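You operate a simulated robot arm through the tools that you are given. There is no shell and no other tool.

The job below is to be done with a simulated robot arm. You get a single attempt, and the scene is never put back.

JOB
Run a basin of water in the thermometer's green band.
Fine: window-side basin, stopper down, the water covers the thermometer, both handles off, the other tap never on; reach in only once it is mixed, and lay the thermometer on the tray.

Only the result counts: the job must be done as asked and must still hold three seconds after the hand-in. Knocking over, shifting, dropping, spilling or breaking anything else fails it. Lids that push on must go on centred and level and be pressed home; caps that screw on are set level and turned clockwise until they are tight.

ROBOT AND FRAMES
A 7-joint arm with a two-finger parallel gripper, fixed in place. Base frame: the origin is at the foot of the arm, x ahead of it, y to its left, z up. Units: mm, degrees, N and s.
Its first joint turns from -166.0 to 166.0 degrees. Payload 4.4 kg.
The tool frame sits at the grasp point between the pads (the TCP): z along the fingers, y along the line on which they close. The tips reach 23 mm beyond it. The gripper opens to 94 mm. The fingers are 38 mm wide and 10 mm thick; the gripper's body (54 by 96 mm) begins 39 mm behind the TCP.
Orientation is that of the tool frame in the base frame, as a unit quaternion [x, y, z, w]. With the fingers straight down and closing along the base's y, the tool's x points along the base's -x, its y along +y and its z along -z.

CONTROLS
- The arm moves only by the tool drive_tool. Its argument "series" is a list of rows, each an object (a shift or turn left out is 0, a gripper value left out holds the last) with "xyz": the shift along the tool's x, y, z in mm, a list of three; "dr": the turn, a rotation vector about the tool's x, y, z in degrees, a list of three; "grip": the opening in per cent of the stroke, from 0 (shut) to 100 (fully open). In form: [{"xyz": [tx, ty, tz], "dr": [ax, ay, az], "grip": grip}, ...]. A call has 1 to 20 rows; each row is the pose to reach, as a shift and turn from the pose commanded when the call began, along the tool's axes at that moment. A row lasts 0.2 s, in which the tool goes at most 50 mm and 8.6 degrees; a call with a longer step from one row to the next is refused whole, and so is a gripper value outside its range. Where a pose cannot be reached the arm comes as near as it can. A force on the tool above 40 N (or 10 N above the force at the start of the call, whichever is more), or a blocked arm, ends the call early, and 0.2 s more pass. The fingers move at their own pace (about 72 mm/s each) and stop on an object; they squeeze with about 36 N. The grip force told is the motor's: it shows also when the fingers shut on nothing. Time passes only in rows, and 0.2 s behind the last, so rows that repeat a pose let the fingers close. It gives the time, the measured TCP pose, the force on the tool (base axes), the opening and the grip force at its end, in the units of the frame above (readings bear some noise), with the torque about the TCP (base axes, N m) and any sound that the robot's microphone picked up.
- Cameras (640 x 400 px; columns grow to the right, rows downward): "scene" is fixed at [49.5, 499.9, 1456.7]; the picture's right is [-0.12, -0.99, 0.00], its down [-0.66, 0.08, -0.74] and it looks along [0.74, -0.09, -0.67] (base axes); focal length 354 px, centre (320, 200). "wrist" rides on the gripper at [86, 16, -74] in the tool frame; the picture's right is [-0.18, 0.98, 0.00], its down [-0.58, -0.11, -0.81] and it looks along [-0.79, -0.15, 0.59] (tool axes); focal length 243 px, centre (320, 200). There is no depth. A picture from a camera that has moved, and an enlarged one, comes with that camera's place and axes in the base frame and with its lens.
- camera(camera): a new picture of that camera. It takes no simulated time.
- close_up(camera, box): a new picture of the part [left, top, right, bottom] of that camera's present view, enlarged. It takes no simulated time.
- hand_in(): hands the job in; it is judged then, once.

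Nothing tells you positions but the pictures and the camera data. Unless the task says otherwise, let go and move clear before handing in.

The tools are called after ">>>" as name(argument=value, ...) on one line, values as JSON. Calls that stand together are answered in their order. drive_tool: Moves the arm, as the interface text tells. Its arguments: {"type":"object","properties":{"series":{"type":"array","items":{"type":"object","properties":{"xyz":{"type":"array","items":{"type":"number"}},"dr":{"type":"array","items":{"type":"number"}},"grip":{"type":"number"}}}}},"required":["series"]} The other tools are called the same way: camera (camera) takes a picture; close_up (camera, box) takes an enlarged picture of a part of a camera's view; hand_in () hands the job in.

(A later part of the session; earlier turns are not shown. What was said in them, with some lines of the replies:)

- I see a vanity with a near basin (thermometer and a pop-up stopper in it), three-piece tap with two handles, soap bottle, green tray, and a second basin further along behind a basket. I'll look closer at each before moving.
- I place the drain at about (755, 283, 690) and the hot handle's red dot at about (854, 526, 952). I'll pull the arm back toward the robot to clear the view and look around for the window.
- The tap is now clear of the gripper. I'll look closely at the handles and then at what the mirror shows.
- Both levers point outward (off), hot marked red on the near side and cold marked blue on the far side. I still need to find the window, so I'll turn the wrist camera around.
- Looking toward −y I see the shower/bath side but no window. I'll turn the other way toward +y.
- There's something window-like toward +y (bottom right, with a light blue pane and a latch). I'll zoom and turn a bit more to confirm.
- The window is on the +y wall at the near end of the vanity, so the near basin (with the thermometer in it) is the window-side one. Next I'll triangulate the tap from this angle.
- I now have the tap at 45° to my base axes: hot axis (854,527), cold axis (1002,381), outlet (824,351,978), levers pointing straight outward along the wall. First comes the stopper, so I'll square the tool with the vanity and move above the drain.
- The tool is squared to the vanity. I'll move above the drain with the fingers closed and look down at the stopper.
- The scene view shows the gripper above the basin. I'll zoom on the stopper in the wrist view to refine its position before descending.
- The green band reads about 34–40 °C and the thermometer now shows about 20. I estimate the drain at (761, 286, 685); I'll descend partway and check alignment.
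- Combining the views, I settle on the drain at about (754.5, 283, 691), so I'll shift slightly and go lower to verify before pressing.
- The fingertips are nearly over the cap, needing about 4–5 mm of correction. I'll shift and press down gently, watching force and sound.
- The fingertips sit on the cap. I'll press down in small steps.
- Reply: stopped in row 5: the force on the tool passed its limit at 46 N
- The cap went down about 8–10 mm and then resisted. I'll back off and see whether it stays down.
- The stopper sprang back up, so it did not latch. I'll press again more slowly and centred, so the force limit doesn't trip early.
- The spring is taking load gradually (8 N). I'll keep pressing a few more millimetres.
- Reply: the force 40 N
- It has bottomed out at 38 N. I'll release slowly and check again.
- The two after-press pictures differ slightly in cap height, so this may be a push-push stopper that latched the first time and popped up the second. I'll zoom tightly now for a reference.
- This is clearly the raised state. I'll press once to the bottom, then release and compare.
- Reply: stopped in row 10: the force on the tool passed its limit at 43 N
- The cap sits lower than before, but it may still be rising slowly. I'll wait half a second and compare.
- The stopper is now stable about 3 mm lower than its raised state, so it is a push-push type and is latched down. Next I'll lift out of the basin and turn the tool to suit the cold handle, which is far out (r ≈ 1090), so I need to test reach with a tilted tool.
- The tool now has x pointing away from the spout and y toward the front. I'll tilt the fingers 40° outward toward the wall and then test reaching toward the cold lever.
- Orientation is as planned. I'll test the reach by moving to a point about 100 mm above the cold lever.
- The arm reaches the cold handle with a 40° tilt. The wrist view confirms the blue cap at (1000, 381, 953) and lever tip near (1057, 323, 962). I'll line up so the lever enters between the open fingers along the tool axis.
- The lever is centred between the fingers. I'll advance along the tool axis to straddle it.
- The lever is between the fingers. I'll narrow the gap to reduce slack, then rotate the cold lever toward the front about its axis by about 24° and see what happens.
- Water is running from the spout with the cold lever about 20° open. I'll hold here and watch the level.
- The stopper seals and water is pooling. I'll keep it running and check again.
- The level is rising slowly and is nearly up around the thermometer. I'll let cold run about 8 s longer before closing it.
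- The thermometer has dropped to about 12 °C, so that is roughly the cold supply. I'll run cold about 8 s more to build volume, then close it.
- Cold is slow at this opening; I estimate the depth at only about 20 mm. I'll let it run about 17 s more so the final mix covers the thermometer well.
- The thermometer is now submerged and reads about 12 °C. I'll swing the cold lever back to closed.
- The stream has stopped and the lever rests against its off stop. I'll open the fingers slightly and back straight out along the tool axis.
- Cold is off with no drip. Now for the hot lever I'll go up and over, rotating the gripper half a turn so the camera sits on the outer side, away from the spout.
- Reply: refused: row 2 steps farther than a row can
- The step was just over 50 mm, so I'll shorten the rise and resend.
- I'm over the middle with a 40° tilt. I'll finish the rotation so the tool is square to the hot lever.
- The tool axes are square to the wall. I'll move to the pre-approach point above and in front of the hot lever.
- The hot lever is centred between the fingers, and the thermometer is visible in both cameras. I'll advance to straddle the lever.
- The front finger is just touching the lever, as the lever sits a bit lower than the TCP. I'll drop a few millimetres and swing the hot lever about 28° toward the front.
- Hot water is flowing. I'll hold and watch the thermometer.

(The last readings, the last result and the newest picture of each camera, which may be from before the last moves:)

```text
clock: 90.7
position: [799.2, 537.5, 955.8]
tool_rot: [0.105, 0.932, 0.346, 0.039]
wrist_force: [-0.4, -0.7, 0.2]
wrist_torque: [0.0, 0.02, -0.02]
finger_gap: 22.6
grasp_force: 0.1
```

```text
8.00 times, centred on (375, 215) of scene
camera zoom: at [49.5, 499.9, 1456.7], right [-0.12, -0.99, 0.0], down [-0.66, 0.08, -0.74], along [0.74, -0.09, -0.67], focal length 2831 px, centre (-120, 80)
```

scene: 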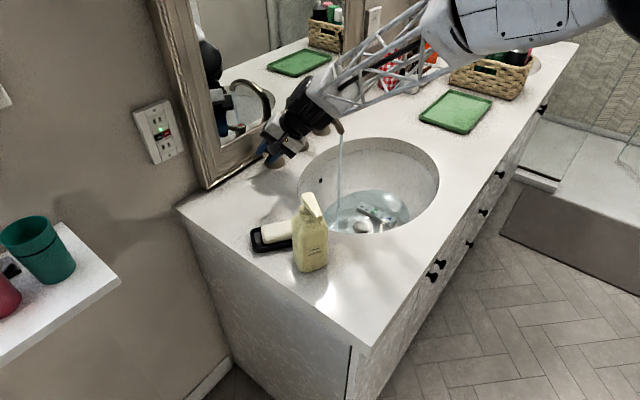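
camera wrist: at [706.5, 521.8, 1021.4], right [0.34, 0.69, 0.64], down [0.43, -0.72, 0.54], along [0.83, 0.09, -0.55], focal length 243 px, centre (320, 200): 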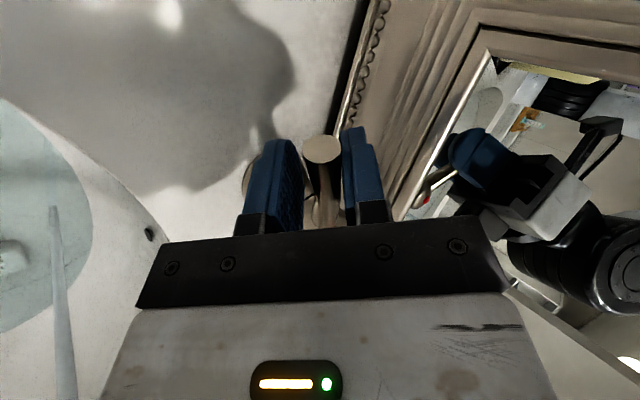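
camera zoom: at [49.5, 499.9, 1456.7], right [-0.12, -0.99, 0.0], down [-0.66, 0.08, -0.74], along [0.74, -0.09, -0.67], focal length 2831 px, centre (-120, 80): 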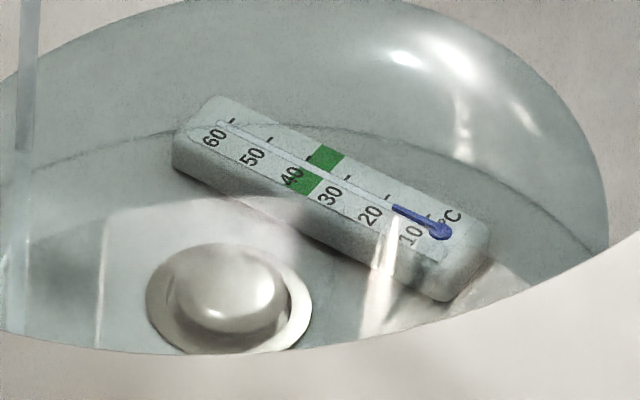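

The reading is rising (about 17 °C after 4 s). I'll continue in steps.

>>> drive_tool(series=[{"grip": 24}, {"grip": 24}, {"grip": 24}, {"grip": 24}, {"grip": 24}, {"grip": 24}, {"grip": 24}, {"grip": 24}, {"grip": 24}, {"grip": 24}, {"grip": 24}, {"grip": 24}, {"grip": 24}, {"grip": 24}, {"grip": 24}, {"grip": 24}, {"grip": 24}, {"grip": 24}, {"grip": 24}])

>>> close_up(camera="scene", box=[340, 190, 410, 240])

```text
clock: 94.7
position: [798.6, 538.0, 955.8]
tool_rot: [0.105, 0.932, 0.346, 0.038]
wrist_force: [-0.1, 0.0, -0.3]
wrist_torque: [0.01, 0.0, 0.03]
finger_gap: 22.9
grasp_force: 0.1
```

```text
8.00 times, centred on (375, 215) of scene
camera zoom: at [49.5, 499.9, 1456.7], right [-0.12, -0.99, 0.0], down [-0.66, 0.08, -0.74], along [0.74, -0.09, -0.67], focal length 2831 px, centre (-120, 80)
```

zoom: 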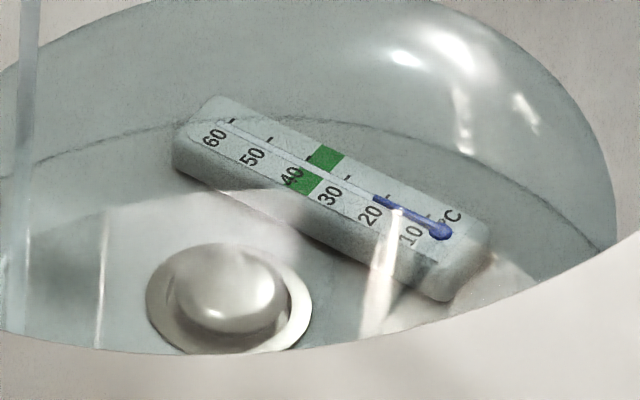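

About 21 °C now. I'll continue for 8 s.

>>> drive_tool(series=[{"grip": 24}, {"grip": 24}, {"grip": 24}, {"grip": 24}, {"grip": 24}, {"grip": 24}, {"grip": 24}, {"grip": 24}, {"grip": 24}, {"grip": 24}, {"grip": 24}, {"grip": 24}, {"grip": 24}, {"grip": 24}, {"grip": 24}, {"grip": 24}, {"grip": 24}, {"grip": 24}, {"grip": 24}, {"grip": 24}])

>>> drive_tool(series=[{"grip": 24}, {"grip": 24}, {"grip": 24}, {"grip": 24}, {"grip": 24}, {"grip": 24}, {"grip": 24}, {"grip": 24}, {"grip": 24}, {"grip": 24}, {"grip": 24}, {"grip": 24}, {"grip": 24}, {"grip": 24}, {"grip": 24}, {"grip": 24}, {"grip": 24}, {"grip": 24}, {"grip": 24}])

>>> close_up(camera="scene", box=[340, 190, 410, 240])

>>> close_up(camera="scene", box=[290, 120, 450, 240])

```text
clock: 98.9
position: [797.3, 538.7, 955.2]
tool_rot: [0.106, 0.932, 0.345, 0.039]
wrist_force: [0.0, -0.9, -0.3]
wrist_torque: [0.0, -0.02, 0.0]
finger_gap: 22.5
grasp_force: 0.1
```

```text
clock: 102.9
position: [799.0, 538.3, 954.5]
tool_rot: [0.106, 0.931, 0.346, 0.039]
wrist_force: [-0.1, 0.1, 0.1]
wrist_torque: [0.04, -0.02, -0.01]
finger_gap: 22.7
grasp_force: 0.1
```

```text
8.00 times, centred on (375, 215) of scene
camera zoom: at [49.5, 499.9, 1456.7], right [-0.12, -0.99, 0.0], down [-0.66, 0.08, -0.74], along [0.74, -0.09, -0.67], focal length 2831 px, centre (-120, 80)
```

zoom: 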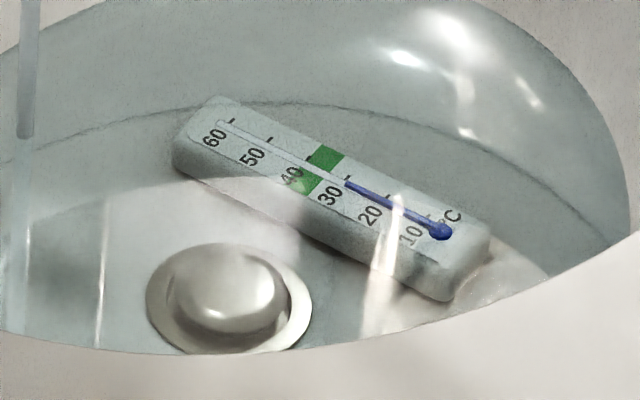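

```text
3.33 times, centred on (370, 180) of scene
camera zoom: at [49.5, 499.9, 1456.7], right [-0.12, -0.99, 0.0], down [-0.66, 0.08, -0.74], along [0.74, -0.09, -0.67], focal length 1180 px, centre (153, 267)
```

zoom: 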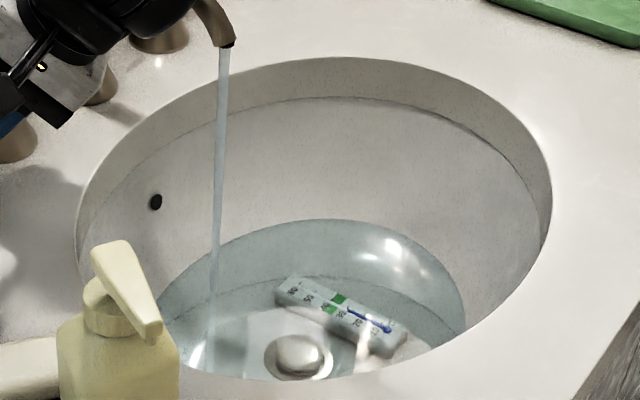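

About 29 °C and rising about 0.9 °C/s; my fit suggests about 60 °C hot supply, reaching 37 °C around clock 118. I'll run in shorter steps from here.

>>> drive_tool(series=[{"grip": 24}, {"grip": 24}, {"grip": 24}, {"grip": 24}, {"grip": 24}, {"grip": 24}, {"grip": 24}, {"grip": 24}, {"grip": 24}, {"grip": 24}, {"grip": 24}, {"grip": 24}, {"grip": 24}, {"grip": 24}, {"grip": 24}, {"grip": 24}, {"grip": 24}, {"grip": 24}, {"grip": 24}, {"grip": 24}])

>>> drive_tool(series=[{"grip": 24}, {"grip": 24}, {"grip": 24}, {"grip": 24}, {"grip": 24}, {"grip": 24}, {"grip": 24}, {"grip": 24}, {"grip": 24}, {"grip": 24}, {"grip": 24}, {"grip": 24}, {"grip": 24}, {"grip": 24}, {"grip": 24}, {"grip": 24}, {"grip": 24}, {"grip": 24}, {"grip": 24}, {"grip": 24}])

>>> close_up(camera="scene", box=[340, 190, 410, 240])

```text
clock: 107.1
position: [798.9, 538.4, 956.0]
tool_rot: [0.106, 0.931, 0.346, 0.039]
wrist_force: [0.3, 0.4, 0.1]
wrist_torque: [-0.01, 0.02, 0.02]
finger_gap: 22.5
grasp_force: 0.2
```

```text
clock: 111.3
position: [798.4, 538.6, 953.7]
tool_rot: [0.106, 0.931, 0.347, 0.039]
wrist_force: [-0.2, 0.3, 0.0]
wrist_torque: [-0.02, 0.01, 0.0]
finger_gap: 22.6
grasp_force: 0.1
```

```text
8.00 times, centred on (375, 215) of scene
camera zoom: at [49.5, 499.9, 1456.7], right [-0.12, -0.99, 0.0], down [-0.66, 0.08, -0.74], along [0.74, -0.09, -0.67], focal length 2831 px, centre (-120, 80)
```

zoom: 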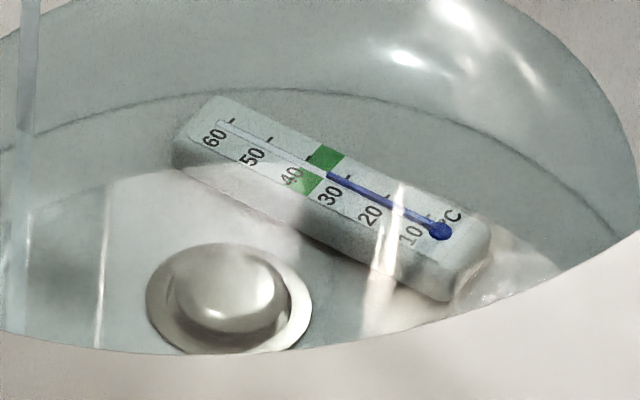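

It reads about 34 °C, right at the lower edge of green, matching my model. I'll run about 5.4 s more to land near 37 °C, then close immediately.

>>> drive_tool(series=[{"grip": 24}, {"grip": 24}, {"grip": 24}, {"grip": 24}, {"grip": 24}, {"grip": 24}, {"grip": 24}, {"grip": 24}, {"grip": 24}, {"grip": 24}, {"grip": 24}, {"grip": 24}, {"grip": 24}, {"grip": 24}, {"grip": 24}, {"grip": 24}, {"grip": 24}, {"grip": 24}, {"grip": 24}, {"grip": 24}])

>>> drive_tool(series=[{"grip": 24}, {"grip": 24}, {"grip": 24}, {"grip": 24}, {"grip": 24}])

>>> drive_tool(series=[{"xyz": [-0.3, 5.9, 5.1], "dr": [0, -5.2, 6.1], "grip": 24}, {"xyz": [-1.7, 11.7, 10.1], "dr": [0, -10.4, 12.1], "grip": 24}, {"xyz": [-4.1, 17.4, 14.9], "dr": [0, -15.6, 18.2], "grip": 24}, {"xyz": [-7.5, 22.7, 19.5], "dr": [0, -20.8, 24.3], "grip": 24}, {"xyz": [-9.6, 25.2, 21.6], "dr": [0, -23.4, 27.3], "grip": 24}, {"xyz": [-10.8, 26.4, 22.7], "dr": [0, -24.7, 28.8], "grip": 24}, {"xyz": [-10.8, 26.4, 22.7], "dr": [0, -24.7, 28.8], "grip": 24}])

>>> camera(camera="scene")

>>> close_up(camera="scene", box=[340, 190, 410, 240])

>>> camera(camera="wrist")

```text
clock: 115.5
position: [799.4, 537.6, 955.1]
tool_rot: [0.105, 0.931, 0.347, 0.039]
wrist_force: [0.2, 1.0, -0.4]
wrist_torque: [0.0, 0.0, 0.01]
finger_gap: 22.7
grasp_force: 0.0
```

```text
clock: 116.7
position: [798.0, 538.0, 955.6]
tool_rot: [0.105, 0.931, 0.346, 0.039]
wrist_force: [0.0, 0.9, 0.3]
wrist_torque: [0.02, 0.02, -0.02]
finger_gap: 22.7
grasp_force: 0.0
```

```text
clock: 118.3
position: [816.3, 569.7, 953.7]
tool_rot: [0.403, 0.847, 0.315, 0.148]
wrist_force: [-3.0, -0.6, -2.5]
wrist_torque: [0.02, 0.06, -0.11]
finger_gap: 24.5
grasp_force: 1.6
```

```text
taken
```

scene: 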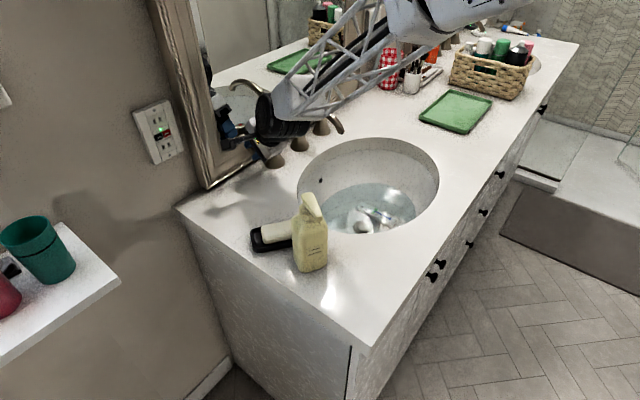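

```text
8.00 times, centred on (375, 215) of scene
camera zoom: at [49.5, 499.9, 1456.7], right [-0.12, -0.99, 0.0], down [-0.66, 0.08, -0.74], along [0.74, -0.09, -0.67], focal length 2831 px, centre (-120, 80)
```

zoom: 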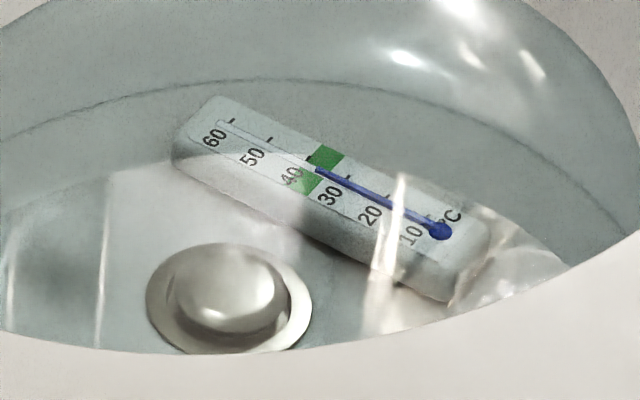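

```text
taken
camera wrist: at [734.6, 613.6, 1021.0], right [0.69, 0.33, 0.64], down [-0.1, -0.84, 0.54], along [0.71, -0.44, -0.55], focal length 243 px, centre (320, 200)
```

wrist: 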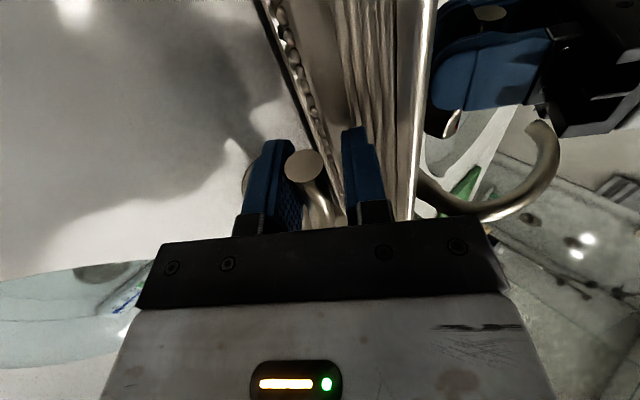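

The stream has stopped and the thermometer reads about 37 °C, mid-green. I'll nudge the hot lever a little more to be sure it is hard against its stop.

>>> drive_tool(series=[{"xyz": [0, 2, 0], "grip": 24}, {"xyz": [0, 4, 0], "grip": 24}, {"xyz": [0, 4, 0], "grip": 24}])

>>> close_up(camera="scene", box=[220, 90, 440, 230])

```text
clock: 119.1
position: [817.8, 570.7, 956.5]
tool_rot: [0.402, 0.847, 0.313, 0.149]
wrist_force: [-15.2, -7.0, -10.7]
wrist_torque: [0.07, 0.17, -0.41]
finger_gap: 31.2
grasp_force: 9.4
```

```text
2.86 times, centred on (330, 160) of scene
camera zoom: at [49.5, 499.9, 1456.7], right [-0.12, -0.99, 0.0], down [-0.66, 0.08, -0.74], along [0.74, -0.09, -0.67], focal length 1011 px, centre (291, 314)
```

zoom: 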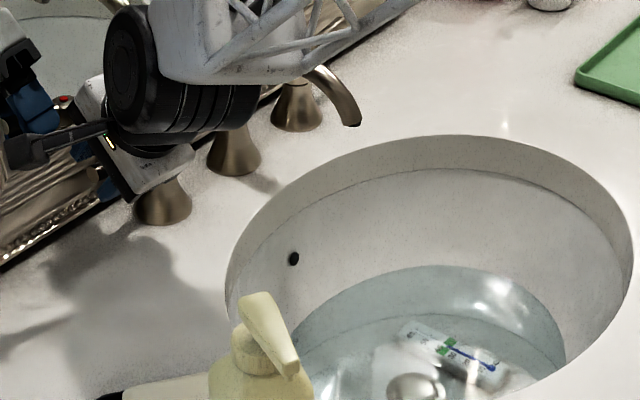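

The hot lever is firmly against its stop (20 N reaction) and no water is running. I'll release and back straight out, then return the tool to vertical.

>>> drive_tool(series=[{"xyz": [0, -3, 0], "grip": 42}, {"xyz": [0, -3, -2], "grip": 42}, {"xyz": [0, -3, -42], "grip": 42}, {"xyz": [0, -3, -88], "grip": 42}])

>>> close_up(camera="wrist", box=[200, 20, 440, 200])

>>> close_up(camera="scene", box=[340, 190, 410, 240])

```text
clock: 120.1
position: [773.5, 533.4, 1021.2]
tool_rot: [0.402, 0.847, 0.314, 0.148]
wrist_force: [-0.2, -0.4, -0.8]
wrist_torque: [0.01, -0.06, 0.0]
finger_gap: 39.5
grasp_force: 0.1
```

```text
2.22 times, centred on (320, 110) of wrist
camera zoom: at [690.8, 577.6, 1087.2], right [0.7, 0.33, 0.64], down [-0.1, -0.84, 0.54], along [0.71, -0.44, -0.55], focal length 539 px, centre (320, 400)
```

zoom: 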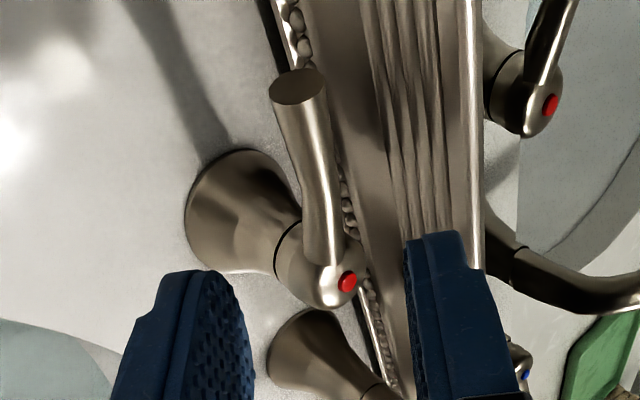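

```text
8.00 times, centred on (375, 215) of scene
camera zoom: at [49.5, 499.9, 1456.7], right [-0.12, -0.99, 0.0], down [-0.66, 0.08, -0.74], along [0.74, -0.09, -0.67], focal length 2831 px, centre (-120, 80)
```

zoom: 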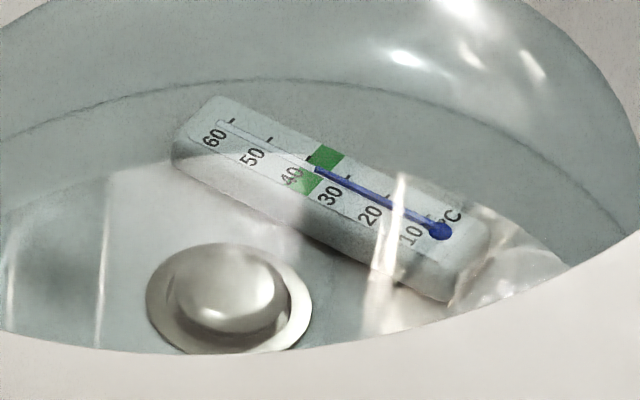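

The reading holds steady at about 37 °C and both levers are in their off positions. I'll rise and return the tool to vertical.

>>> drive_tool(series=[{"xyz": [0, 10, -12], "dr": [8.2, 0, 0], "grip": 42}, {"xyz": [0, 20, -24], "dr": [16.4, 0, 0], "grip": 42}, {"xyz": [0, 30, -36], "dr": [24.6, 0, 0], "grip": 42}, {"xyz": [0, 40, -48], "dr": [32.8, 0, 0], "grip": 42}, {"xyz": [0, 45, -54], "dr": [40.8, 0, 0], "grip": 42}])

>>> camera(camera="wrist")

```text
clock: 121.3
position: [772.6, 532.2, 1093.2]
tool_rot: [0.429, 0.903, -0.001, -0.002]
wrist_force: [-0.3, -0.4, -0.2]
wrist_torque: [0.02, -0.02, 0.0]
finger_gap: 39.4
grasp_force: 0.0
```

```text
taken
camera wrist: at [730.7, 610.0, 1166.4], right [0.88, 0.48, 0.0], down [0.29, -0.52, 0.81], along [0.38, -0.71, -0.59], focal length 243 px, centre (320, 200)
```

wrist: 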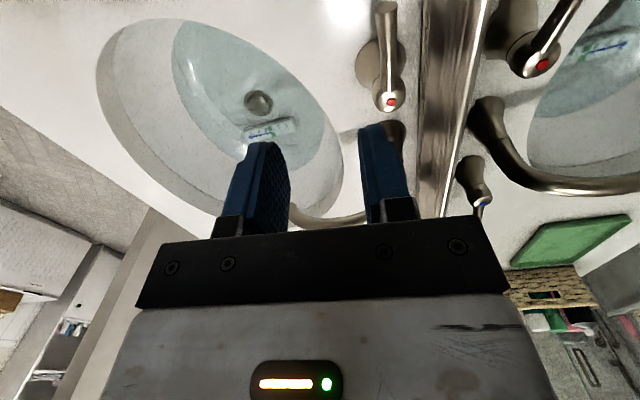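

The tool is vertical. I'll turn it so the fingers straddle the thermometer's width and travel to above it, staying high to clear the spout.

>>> drive_tool(series=[{"xyz": [-20, -16, 0], "dr": [0, 0, -8], "grip": 50}, {"xyz": [-40, -32, 0], "dr": [0, 0, -16], "grip": 50}, {"xyz": [-60.5, -47.5, 0], "dr": [0, 0, -24], "grip": 50}, {"xyz": [-81, -63, 0], "dr": [0, 0, -32], "grip": 50}, {"xyz": [-101, -79, 0], "dr": [0, 0, -40], "grip": 50}, {"xyz": [-121, -95, 0], "dr": [0, 0, -48], "grip": 50}, {"xyz": [-141, -111, 0], "dr": [0, 0, -56], "grip": 50}, {"xyz": [-161, -127, 0], "dr": [0, 0, -64], "grip": 50}, {"xyz": [-182, -143, 0], "dr": [0, 0, -72], "grip": 50}, {"xyz": [-202, -159, 0], "dr": [0, 0, -80], "grip": 50}, {"xyz": [-222, -174.5, 0], "dr": [0, 0, -88], "grip": 50}, {"xyz": [-242, -190.2, 0], "dr": [0, 0, -96.5], "grip": 50}, {"xyz": [-242, -190.2, 45], "dr": [0, 0, -96.5], "grip": 50}, {"xyz": [-242, -190.2, 90], "dr": [0, 0, -96.5], "grip": 50}])

>>> camera(camera="wrist")

>>> camera(camera="scene")

```text
clock: 124.3
position: [778.0, 225.4, 1003.5]
tool_rot: [-0.389, 0.921, 0.002, 0.0]
wrist_force: [0.2, -0.2, 0.5]
wrist_torque: [0.02, -0.02, -0.01]
finger_gap: 47.1
grasp_force: 0.0
```

```text
taken
camera wrist: at [705.5, 174.5, 1077.2], right [-0.58, 0.82, 0.0], down [0.48, 0.34, 0.81], along [0.66, 0.46, -0.59], focal length 243 px, centre (320, 200)
```

wrist: 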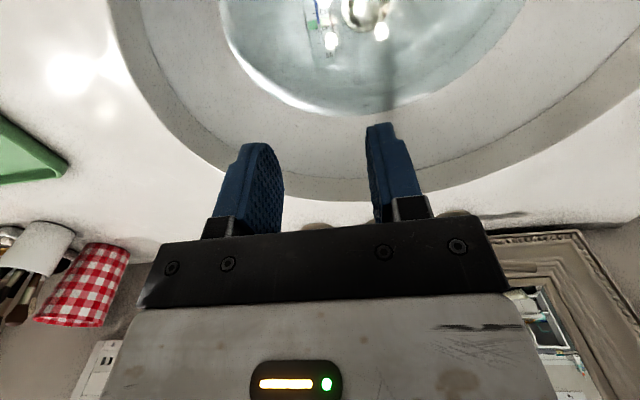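

```text
taken
```

scene: 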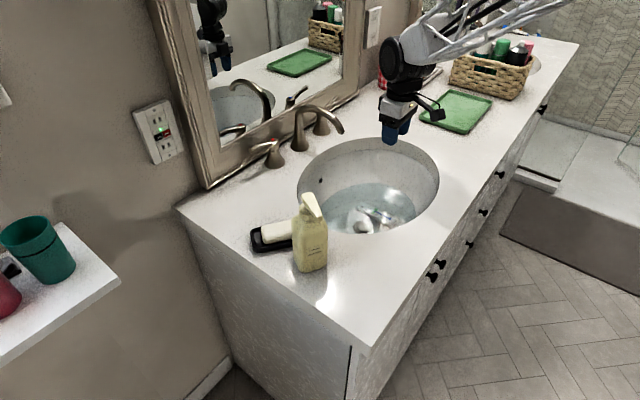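

I'm above the thermometer and aligned with it. I'll confirm the reading once more before going into the water, and descend to just above the surface.

>>> close_up(camera="scene", box=[340, 190, 410, 240])

>>> drive_tool(series=[{"xyz": [0, 0, 48], "grip": 50}, {"xyz": [0, 0, 96], "grip": 50}, {"xyz": [0, 0, 144], "grip": 50}, {"xyz": [0, 0, 190], "grip": 50}])

>>> camera(camera="wrist")

>>> close_up(camera="scene", box=[300, 120, 460, 240])

```text
8.00 times, centred on (375, 215) of scene
camera zoom: at [49.5, 499.9, 1456.7], right [-0.12, -0.99, 0.0], down [-0.66, 0.08, -0.74], along [0.74, -0.09, -0.67], focal length 2831 px, centre (-120, 80)
```

zoom: 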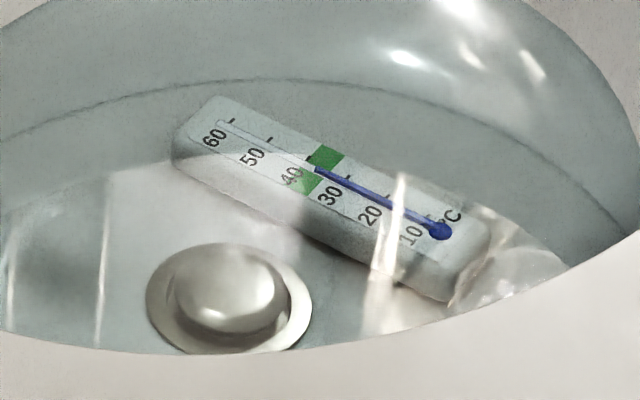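

```text
clock: 125.3
position: [777.6, 225.6, 813.8]
tool_rot: [-0.388, 0.922, 0.0, 0.0]
wrist_force: [-0.3, -0.4, -0.1]
wrist_torque: [0.01, 0.0, 0.0]
finger_gap: 47.0
grasp_force: 0.0
```

```text
taken
camera wrist: at [705.7, 174.7, 886.9], right [-0.57, 0.82, 0.0], down [0.48, 0.34, 0.81], along [0.66, 0.46, -0.59], focal length 243 px, centre (320, 200)
```

wrist: 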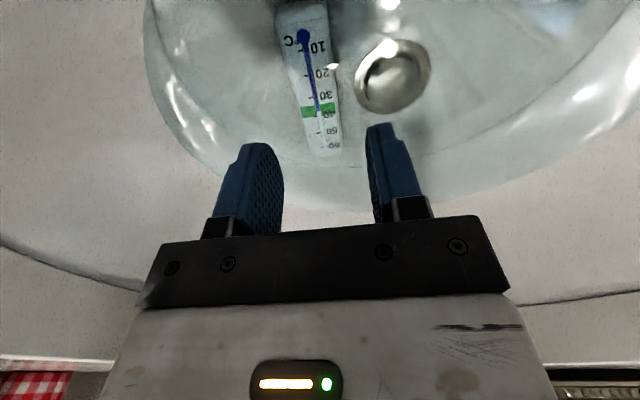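

```text
3.33 times, centred on (380, 180) of scene
camera zoom: at [49.5, 499.9, 1456.7], right [-0.12, -0.99, 0.0], down [-0.66, 0.08, -0.74], along [0.74, -0.09, -0.67], focal length 1180 px, centre (120, 267)
```

zoom: 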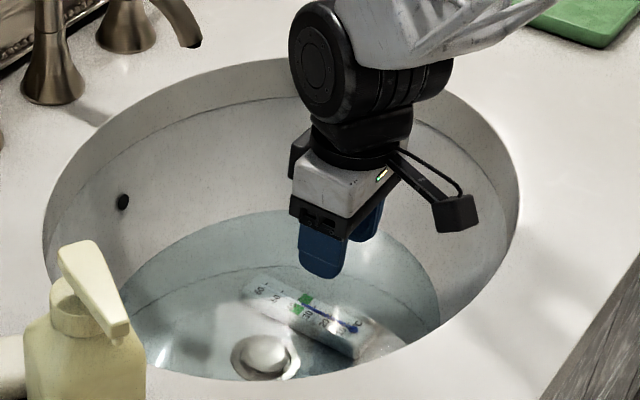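

The reading is still mid-green and steady, with taps off. In the wrist view the thermometer lies about 5 mm to the outer side of my axis, so I'll shift and descend to just above it.

>>> drive_tool(series=[{"xyz": [0, -5, 30], "grip": 50}, {"xyz": [0, -5, 60], "grip": 50}, {"xyz": [0, -5, 76], "grip": 50}])

>>> camera(camera="wrist")

>>> close_up(camera="scene", box=[330, 170, 430, 240])

```text
clock: 126.1
position: [781.2, 221.9, 737.7]
tool_rot: [-0.388, 0.921, 0.001, 0.0]
wrist_force: [-0.2, -0.6, 0.3]
wrist_torque: [-0.01, 0.01, -0.02]
finger_gap: 47.1
grasp_force: 0.1
```

```text
taken
camera wrist: at [709.2, 170.9, 810.9], right [-0.57, 0.82, 0.0], down [0.48, 0.34, 0.81], along [0.66, 0.46, -0.59], focal length 243 px, centre (320, 200)
```

wrist: 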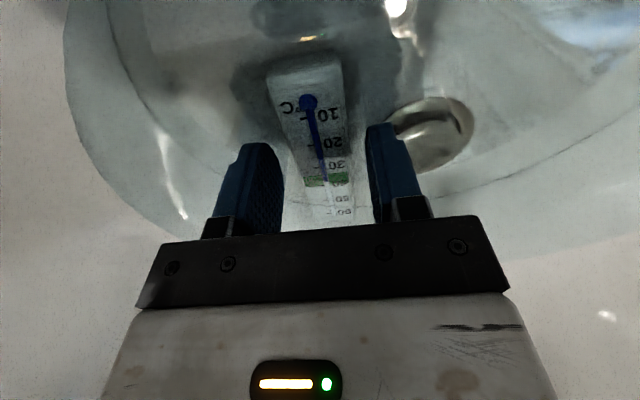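

```text
5.71 times, centred on (380, 205) of scene
camera zoom: at [49.5, 499.9, 1456.7], right [-0.12, -0.99, 0.0], down [-0.66, 0.08, -0.74], along [0.74, -0.09, -0.67], focal length 2022 px, centre (-23, 171)
```

zoom: 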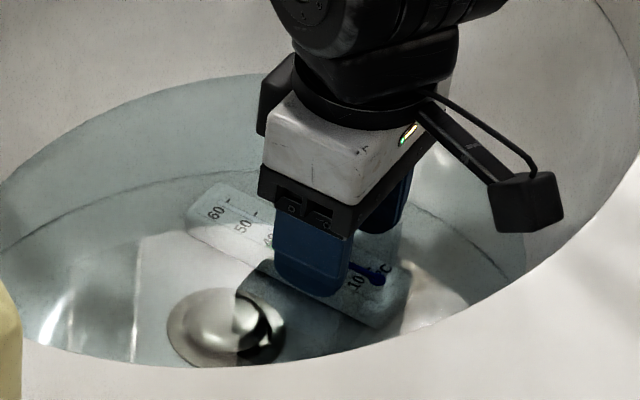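

The thermometer is centred and parallel between the fingers, and the stopper is clear of the near finger. I'll descend gently to grip depth.

>>> drive_tool(series=[{"xyz": [0, 0, 4], "grip": 50}, {"xyz": [0, 0, 8], "grip": 50}, {"xyz": [0, 0, 11], "grip": 50}, {"xyz": [0, 0, 13], "grip": 50}, {"xyz": [0, 0, 15], "grip": 50}])

>>> close_up(camera="scene", box=[340, 190, 410, 240])

>>> close_up(camera="wrist", box=[200, 60, 480, 240])

```text
clock: 127.3
position: [781.0, 221.7, 721.8]
tool_rot: [-0.388, 0.922, 0.001, -0.001]
wrist_force: [0.7, -1.1, -0.1]
wrist_torque: [-0.02, 0.02, 0.04]
finger_gap: 46.8
grasp_force: 0.0
```

```text
8.00 times, centred on (375, 215) of scene
camera zoom: at [49.5, 499.9, 1456.7], right [-0.12, -0.99, 0.0], down [-0.66, 0.08, -0.74], along [0.74, -0.09, -0.67], focal length 2831 px, centre (-120, 80)
```

zoom: 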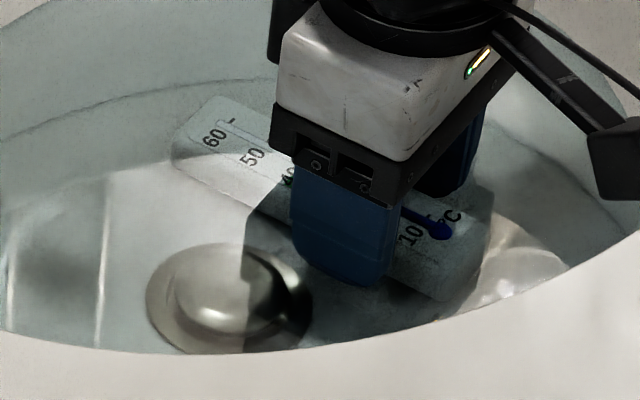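

```text
2.22 times, centred on (340, 150) of wrist
camera zoom: at [708.5, 170.9, 795.7], right [-0.57, 0.82, 0.0], down [0.49, 0.34, 0.81], along [0.66, 0.46, -0.59], focal length 539 px, centre (276, 311)
```

zoom: 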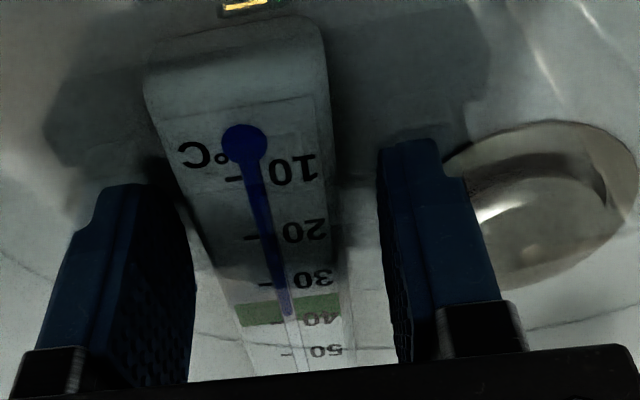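

The fingers are alongside the thermometer with no contact. I'll close on it.

>>> drive_tool(series=[{"grip": 38}, {"grip": 34}, {"grip": 25}, {"grip": 10}, {"grip": 0}, {"grip": 0}])

>>> close_up(camera="wrist", box=[200, 60, 480, 240])

```text
clock: 128.7
position: [780.5, 221.5, 721.5]
tool_rot: [-0.388, 0.922, 0.0, -0.002]
wrist_force: [0.3, 0.0, -0.4]
wrist_torque: [0.02, -0.02, 0.0]
finger_gap: 33.3
grasp_force: 35.9
```

```text
2.22 times, centred on (340, 150) of wrist
camera zoom: at [708.6, 170.9, 795.8], right [-0.57, 0.82, 0.0], down [0.49, 0.34, 0.81], along [0.66, 0.46, -0.59], focal length 539 px, centre (276, 311)
```

zoom: 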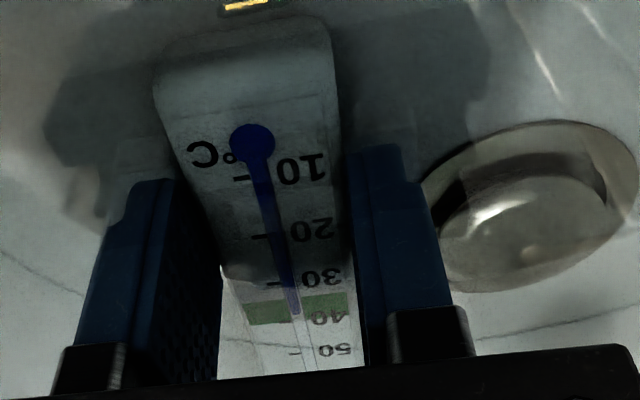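

Gripped at 33 mm width. I'll lift straight up and check the hold.

>>> drive_tool(series=[{"xyz": [0, 0, -8], "grip": 0}, {"xyz": [0, 0, -20], "grip": 0}, {"xyz": [0, 0, -40], "grip": 0}, {"xyz": [0, 0, -70], "grip": 0}, {"xyz": [0, 0, -105], "grip": 0}, {"xyz": [0, 0, -145], "grip": 0}, {"xyz": [0, 0, -190], "grip": 0}, {"xyz": [0, 0, -235], "grip": 0}, {"xyz": [0, 0, -280], "grip": 0}])

>>> camera(camera="scene")

>>> camera(camera="wrist")

>>> close_up(camera="scene", box=[330, 60, 450, 240])

```text
clock: 130.7
position: [779.3, 220.0, 1003.0]
tool_rot: [-0.387, 0.922, 0.0, -0.001]
wrist_force: [-1.0, 0.4, -0.7]
wrist_torque: [0.02, 0.0, 0.0]
finger_gap: 33.2
grasp_force: 35.7
```

```text
taken
```

scene: 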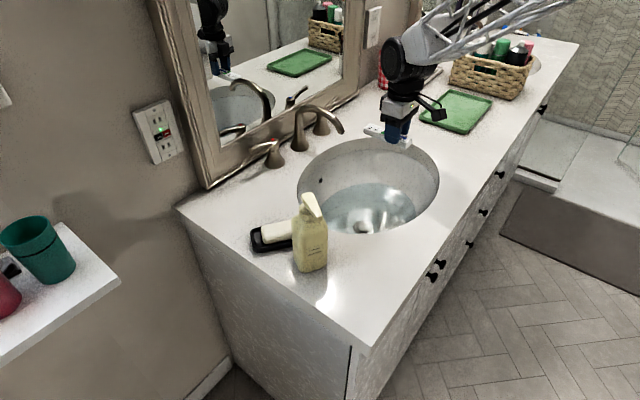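

```text
taken
camera wrist: at [707.7, 170.3, 1076.0], right [-0.57, 0.82, 0.0], down [0.49, 0.34, 0.8], along [0.66, 0.46, -0.59], focal length 243 px, centre (320, 200)
```

wrist: 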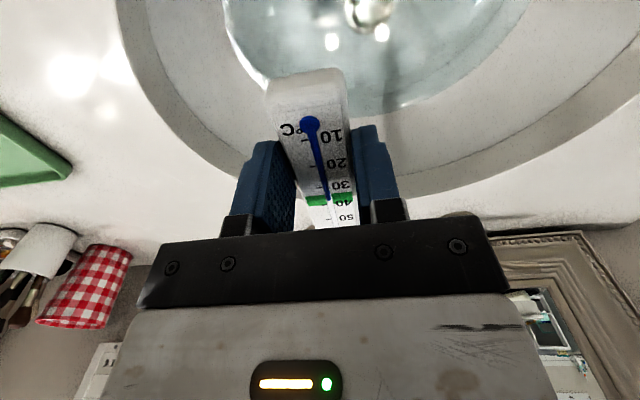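

```text
2.22 times, centred on (390, 150) of scene
camera zoom: at [49.5, 499.9, 1456.7], right [-0.12, -0.99, 0.0], down [-0.66, 0.08, -0.74], along [0.74, -0.09, -0.67], focal length 786 px, centre (164, 311)
```

zoom: 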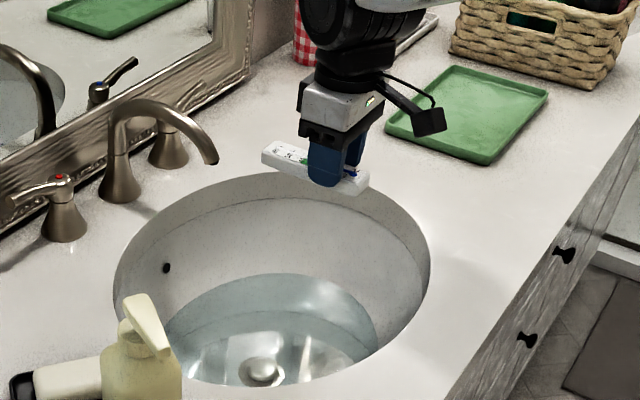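

The thermometer is held firmly and still reads in the green; the basin is holding its water. I'll carry it level toward the tray's near end.

>>> drive_tool(series=[{"xyz": [0, 0, -37], "grip": 0}, {"xyz": [4, -43, -37], "grip": 0}, {"xyz": [8, -86, -37], "grip": 0}, {"xyz": [12, -129, -37], "grip": 0}, {"xyz": [16, -173, -37], "grip": 0}, {"xyz": [20, -217, -37], "grip": 0}, {"xyz": [24, -260, -37], "grip": 0}, {"xyz": [28, -304, -37], "grip": 0}, {"xyz": [31, -346.7, -37], "grip": 0}, {"xyz": [31, -346.7, -37], "grip": 0}])

>>> camera(camera="scene")

>>> camera(camera="wrist")

```text
clock: 132.9
position: [1008.8, -43.2, 1036.4]
tool_rot: [-0.388, 0.921, 0.001, 0.0]
wrist_force: [0.0, 0.2, -2.2]
wrist_torque: [-0.03, 0.03, 0.0]
finger_gap: 33.1
grasp_force: 35.7
```

```text
taken
```

scene: 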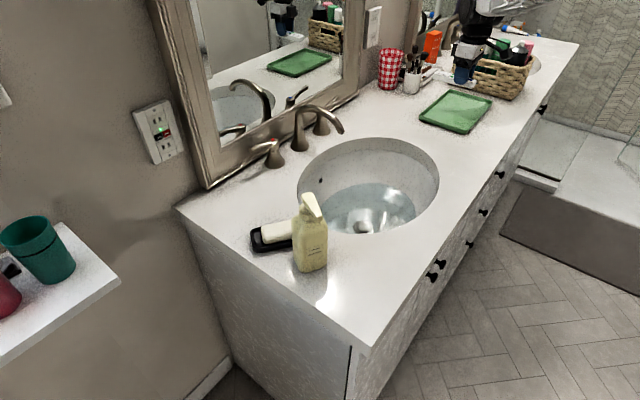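

```text
taken
camera wrist: at [937.7, -93.2, 1110.8], right [-0.57, 0.82, 0.0], down [0.49, 0.34, 0.81], along [0.66, 0.46, -0.59], focal length 243 px, centre (320, 200)
```

wrist: 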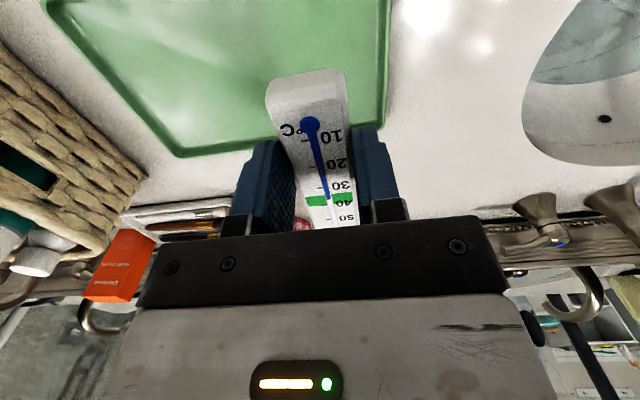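

The arm reaches with the tool vertical. The tray's edges put the thermometer's centre about 3 mm too close to the wall side, so I'll shift 3 mm toward the front and lower to just above the tray.

>>> drive_tool(series=[{"xyz": [3, 0, 37], "grip": 0}, {"xyz": [3, 0, 74], "grip": 0}, {"xyz": [3, 0, 100], "grip": 0}, {"xyz": [3, 0, 112], "grip": 0}])

>>> camera(camera="wrist")

>>> close_up(camera="scene", box=[400, 40, 520, 150])

```text
clock: 133.9
position: [1006.0, -44.8, 925.7]
tool_rot: [-0.388, 0.922, 0.0, -0.001]
wrist_force: [0.3, 0.9, -0.9]
wrist_torque: [-0.01, 0.03, -0.02]
finger_gap: 33.0
grasp_force: 36.1
```

```text
taken
camera wrist: at [934.0, -95.4, 999.6], right [-0.57, 0.82, 0.0], down [0.49, 0.34, 0.81], along [0.66, 0.46, -0.59], focal length 243 px, centre (320, 200)
```

wrist: 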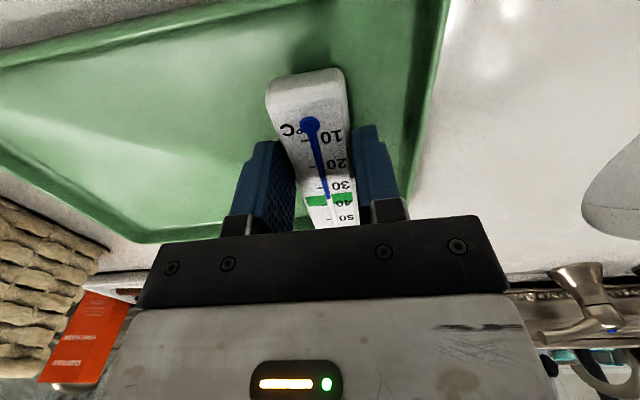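

```text
3.64 times, centred on (460, 95) of scene
camera zoom: at [49.5, 499.9, 1456.7], right [-0.12, -0.99, 0.0], down [-0.66, 0.08, -0.74], along [0.74, -0.09, -0.67], focal length 1287 px, centre (-189, 582)
```

zoom: 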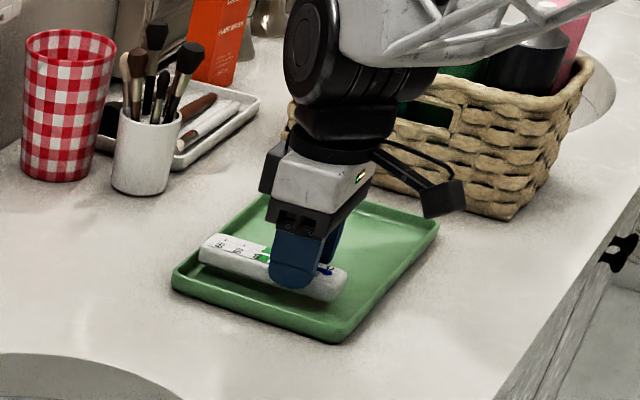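

The thermometer hovers over the tray, but its far end may be close to the wall-side rim. I'll zoom in to measure that before lowering.

>>> close_up(camera="scene", box=[415, 92, 475, 132])

>>> close_up(camera="wrist", box=[220, 60, 460, 240])

```text
10.00 times, centred on (445, 112) of scene
camera zoom: at [49.5, 499.9, 1456.7], right [-0.12, -0.99, 0.0], down [-0.66, 0.08, -0.74], along [0.74, -0.09, -0.67], focal length 3539 px, centre (-930, 1080)
```

zoom: 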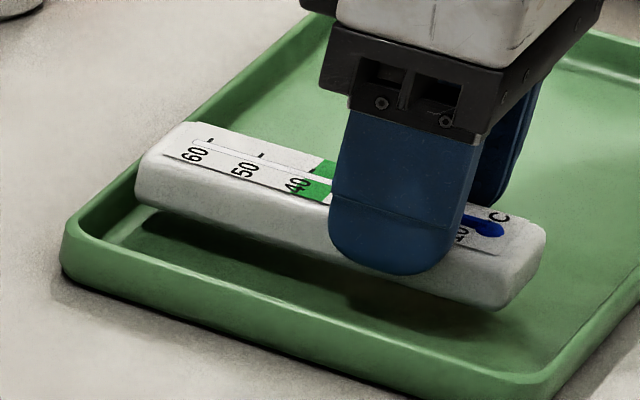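

```text
2.22 times, centred on (340, 150) of wrist
camera zoom: at [934.0, -95.4, 999.6], right [-0.57, 0.82, 0.0], down [0.49, 0.34, 0.81], along [0.66, 0.46, -0.59], focal length 539 px, centre (276, 311)
```

zoom: 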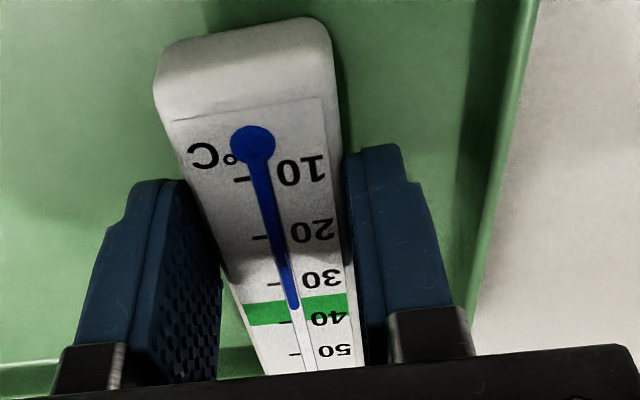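

The thermometer fits between the front and wall rims with about 8–10 mm margin at each end. I'll lower gently until it touches the tray.

>>> drive_tool(series=[{"xyz": [0, 0, 5], "grip": 0}, {"xyz": [0, 0, 10], "grip": 0}, {"xyz": [0, 0, 13], "grip": 0}])

>>> close_up(camera="scene", box=[415, 92, 475, 132])

```text
clock: 134.7
position: [1006.1, -44.5, 916.9]
tool_rot: [-0.388, 0.922, 0.0, 0.0]
wrist_force: [-3.9, 0.8, 16.9]
wrist_torque: [0.6, -0.37, 0.09]
finger_gap: 33.0
grasp_force: 36.2
```

```text
10.00 times, centred on (445, 112) of scene
camera zoom: at [49.5, 499.9, 1456.7], right [-0.12, -0.99, 0.0], down [-0.66, 0.08, -0.74], along [0.74, -0.09, -0.67], focal length 3539 px, centre (-930, 1080)
```

zoom: 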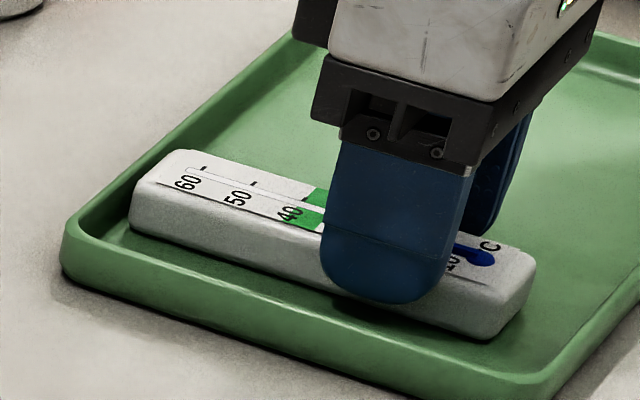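

It has touched down with the 60-end first (torque shows contact toward that end), so it is held slightly tilted. I'll ease off and level it by a couple of degrees before releasing.

>>> drive_tool(series=[{"xyz": [0, 0, -2], "dr": [0, -1, 0], "grip": 0}, {"xyz": [0, 0, -2], "dr": [0, -2, 0], "grip": 0}, {"xyz": [0, 0, -1], "dr": [0, -3, 0], "grip": 0}])

>>> close_up(camera="scene", box=[415, 92, 475, 132])

```text
clock: 135.5
position: [1006.6, -44.5, 915.5]
tool_rot: [-0.387, 0.922, 0.01, 0.024]
wrist_force: [1.1, -5.0, 20.4]
wrist_torque: [-0.75, 0.54, 0.15]
finger_gap: 33.2
grasp_force: 36.1
```

```text
10.00 times, centred on (445, 112) of scene
camera zoom: at [49.5, 499.9, 1456.7], right [-0.12, -0.99, 0.0], down [-0.66, 0.08, -0.74], along [0.74, -0.09, -0.67], focal length 3539 px, centre (-930, 1080)
```

zoom: 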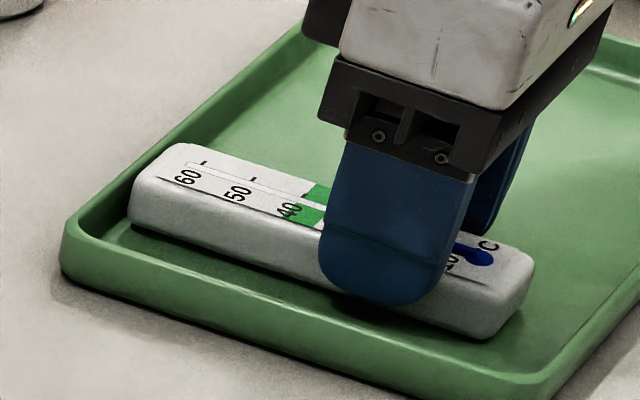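

Now the bulb end is the one touching, so level lies about halfway. I'll rotate back 1.4° and ease the pressure.

>>> drive_tool(series=[{"xyz": [0, 0, -1.5], "dr": [0, 1, 0], "grip": 0}, {"xyz": [0, 0, -2], "dr": [0, 1.4, 0], "grip": 0}, {"xyz": [0, 0, -2], "dr": [0, 1.4, 0], "grip": 0}])

>>> close_up(camera="scene", box=[415, 92, 475, 132])

```text
clock: 136.3
position: [1003.9, -45.3, 913.8]
tool_rot: [-0.388, 0.921, 0.007, 0.011]
wrist_force: [-0.6, 0.7, 2.0]
wrist_torque: [0.21, -0.18, 0.1]
finger_gap: 33.3
grasp_force: 35.8
```

```text
10.00 times, centred on (445, 112) of scene
camera zoom: at [49.5, 499.9, 1456.7], right [-0.12, -0.99, 0.0], down [-0.66, 0.08, -0.74], along [0.74, -0.09, -0.67], focal length 3539 px, centre (-930, 1080)
```

zoom: 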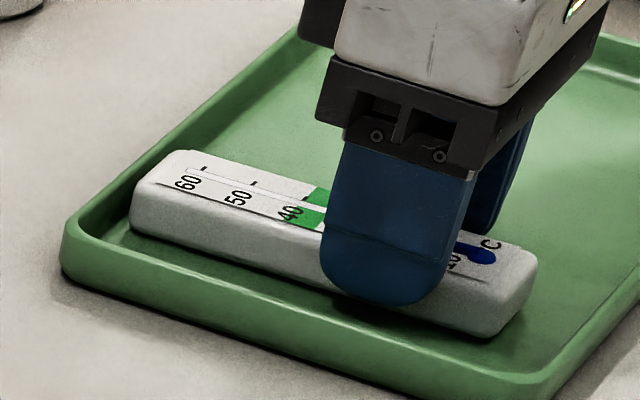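

Contact is light (2 N) and nearly level. I'll open the fingers gently and let it settle.

>>> drive_tool(series=[{"grip": 36}, {"grip": 38}, {"grip": 42}, {"grip": 48}, {"grip": 50}, {"grip": 50}])

>>> close_up(camera="scene", box=[415, 92, 475, 132])

>>> camera(camera="wrist")

```text
clock: 137.7
position: [1006.6, -44.4, 916.8]
tool_rot: [-0.388, 0.922, 0.005, 0.012]
wrist_force: [-0.5, -0.4, -0.1]
wrist_torque: [0.02, 0.01, 0.0]
finger_gap: 47.2
grasp_force: 0.0
```

```text
10.00 times, centred on (445, 112) of scene
camera zoom: at [49.5, 499.9, 1456.7], right [-0.12, -0.99, 0.0], down [-0.66, 0.08, -0.74], along [0.74, -0.09, -0.67], focal length 3539 px, centre (-930, 1080)
```

zoom: 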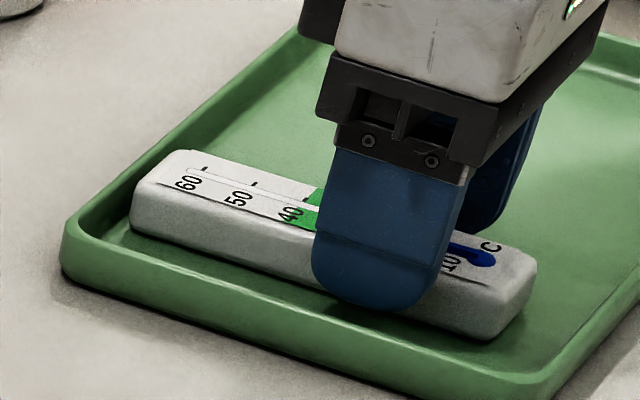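

```text
taken
camera wrist: at [932.6, -97.0, 987.5], right [-0.57, 0.82, 0.01], down [0.47, 0.32, 0.82], along [0.67, 0.48, -0.57], focal length 243 px, centre (320, 200)
```

wrist: 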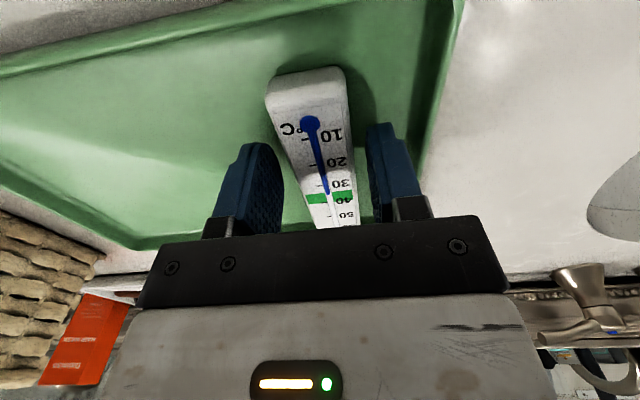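

Released and lying flat on the tray. I'll lift straight up and move clear, then inspect everything.

>>> drive_tool(series=[{"xyz": [0, 0, -15], "grip": 50}, {"xyz": [0, 0, -40], "grip": 50}, {"xyz": [0, 0, -80], "grip": 50}, {"xyz": [0, 0, -125], "grip": 50}, {"xyz": [0, 0, -170], "grip": 50}, {"xyz": [45, 0, -180], "grip": 50}, {"xyz": [90, 0, -190], "grip": 50}, {"xyz": [135, 0, -200], "grip": 50}, {"xyz": [180, 0, -210], "grip": 50}])

>>> camera(camera="scene")

>>> close_up(camera="scene", box=[400, 70, 500, 140])

>>> close_up(camera="scene", box=[240, 90, 450, 240])

>>> close_up(camera="scene", box=[400, 0, 560, 80])

```text
clock: 139.7
position: [876.1, -178.5, 1122.2]
tool_rot: [-0.388, 0.921, 0.006, 0.012]
wrist_force: [-0.2, 0.4, 0.3]
wrist_torque: [0.02, 0.01, 0.02]
finger_gap: 47.3
grasp_force: 0.1
```

```text
taken
```

scene: 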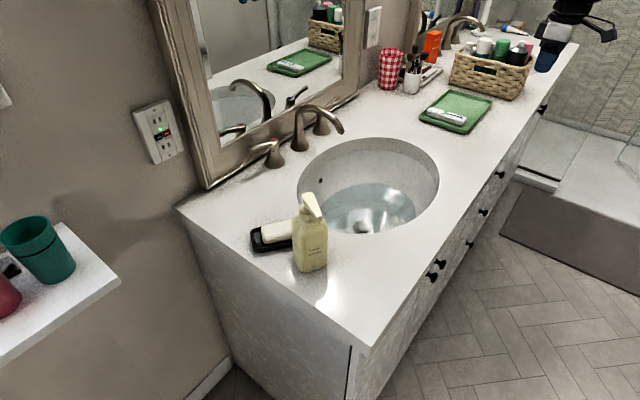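

```text
5.71 times, centred on (450, 105) of scene
camera zoom: at [49.5, 499.9, 1456.7], right [-0.12, -0.99, 0.0], down [-0.66, 0.08, -0.74], along [0.74, -0.09, -0.67], focal length 2022 px, centre (-423, 743)
```

zoom: 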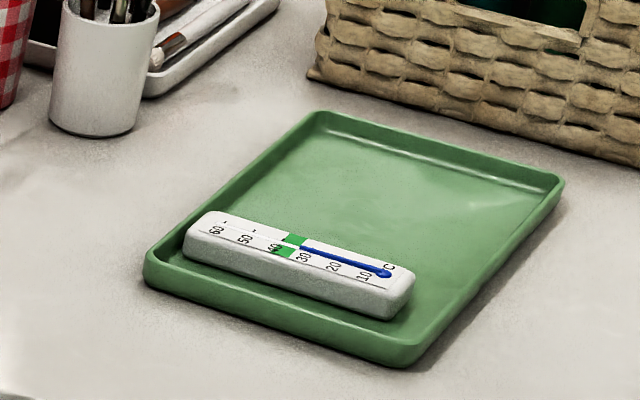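

```text
2.67 times, centred on (345, 165) of scene
camera zoom: at [49.5, 499.9, 1456.7], right [-0.12, -0.99, 0.0], down [-0.66, 0.08, -0.74], along [0.74, -0.09, -0.67], focal length 944 px, centre (253, 293)
```

zoom: 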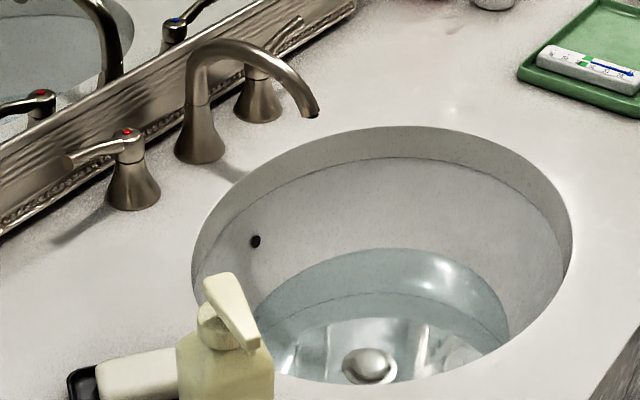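

```text
4.00 times, centred on (480, 40) of scene
camera zoom: at [49.5, 499.9, 1456.7], right [-0.12, -0.99, 0.0], down [-0.66, 0.08, -0.74], along [0.74, -0.09, -0.67], focal length 1416 px, centre (-320, 840)
```

zoom: 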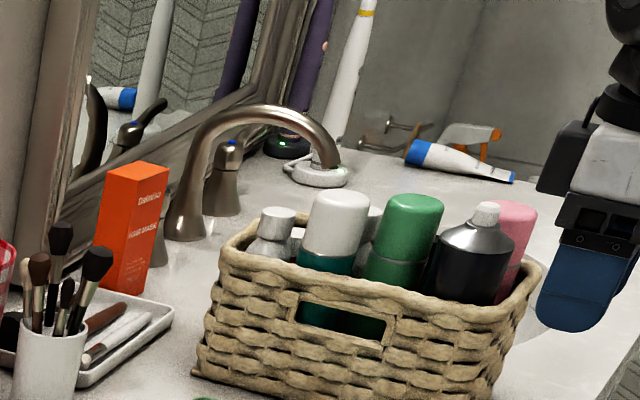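

The thermometer lies flat on the tray and reads in the green. The basin is holding its water with the stopper down, both levers are off with no drip, and everything else on the counter is where it was. The arm is clear, so I'm handing in.

>>> hand_in()

```text
The job is handed in.
```

I filled the window-side basin with water at about 37 °C, inside the thermometer's green band (roughly 34–40 °C), and handed the job in. I haven't seen how it was judged.

- **Basin:** I took the near basin as the window-side one, since the window is on that end wall. The stopper is down and the water level was holding at my last look.
- **Water:** I ran cold first, about 12 °C, then added hot. The water covered the thermometer fully, and it read a steady 37 °C after the taps were shut.
- **Handles:** Both are pushed back against their stops, with no drip showing. I never touched the other tap.
- **Reaching in:** I went into the water only after both taps were off and the reading had settled.
- **Thermometer:** It is lying flat on the green tray, inside the rims. Nothing else on the counter was moved.

The stopper is the push-push kind. My second press popped it back up, so I pressed it a third time before running any water, and it has held since.
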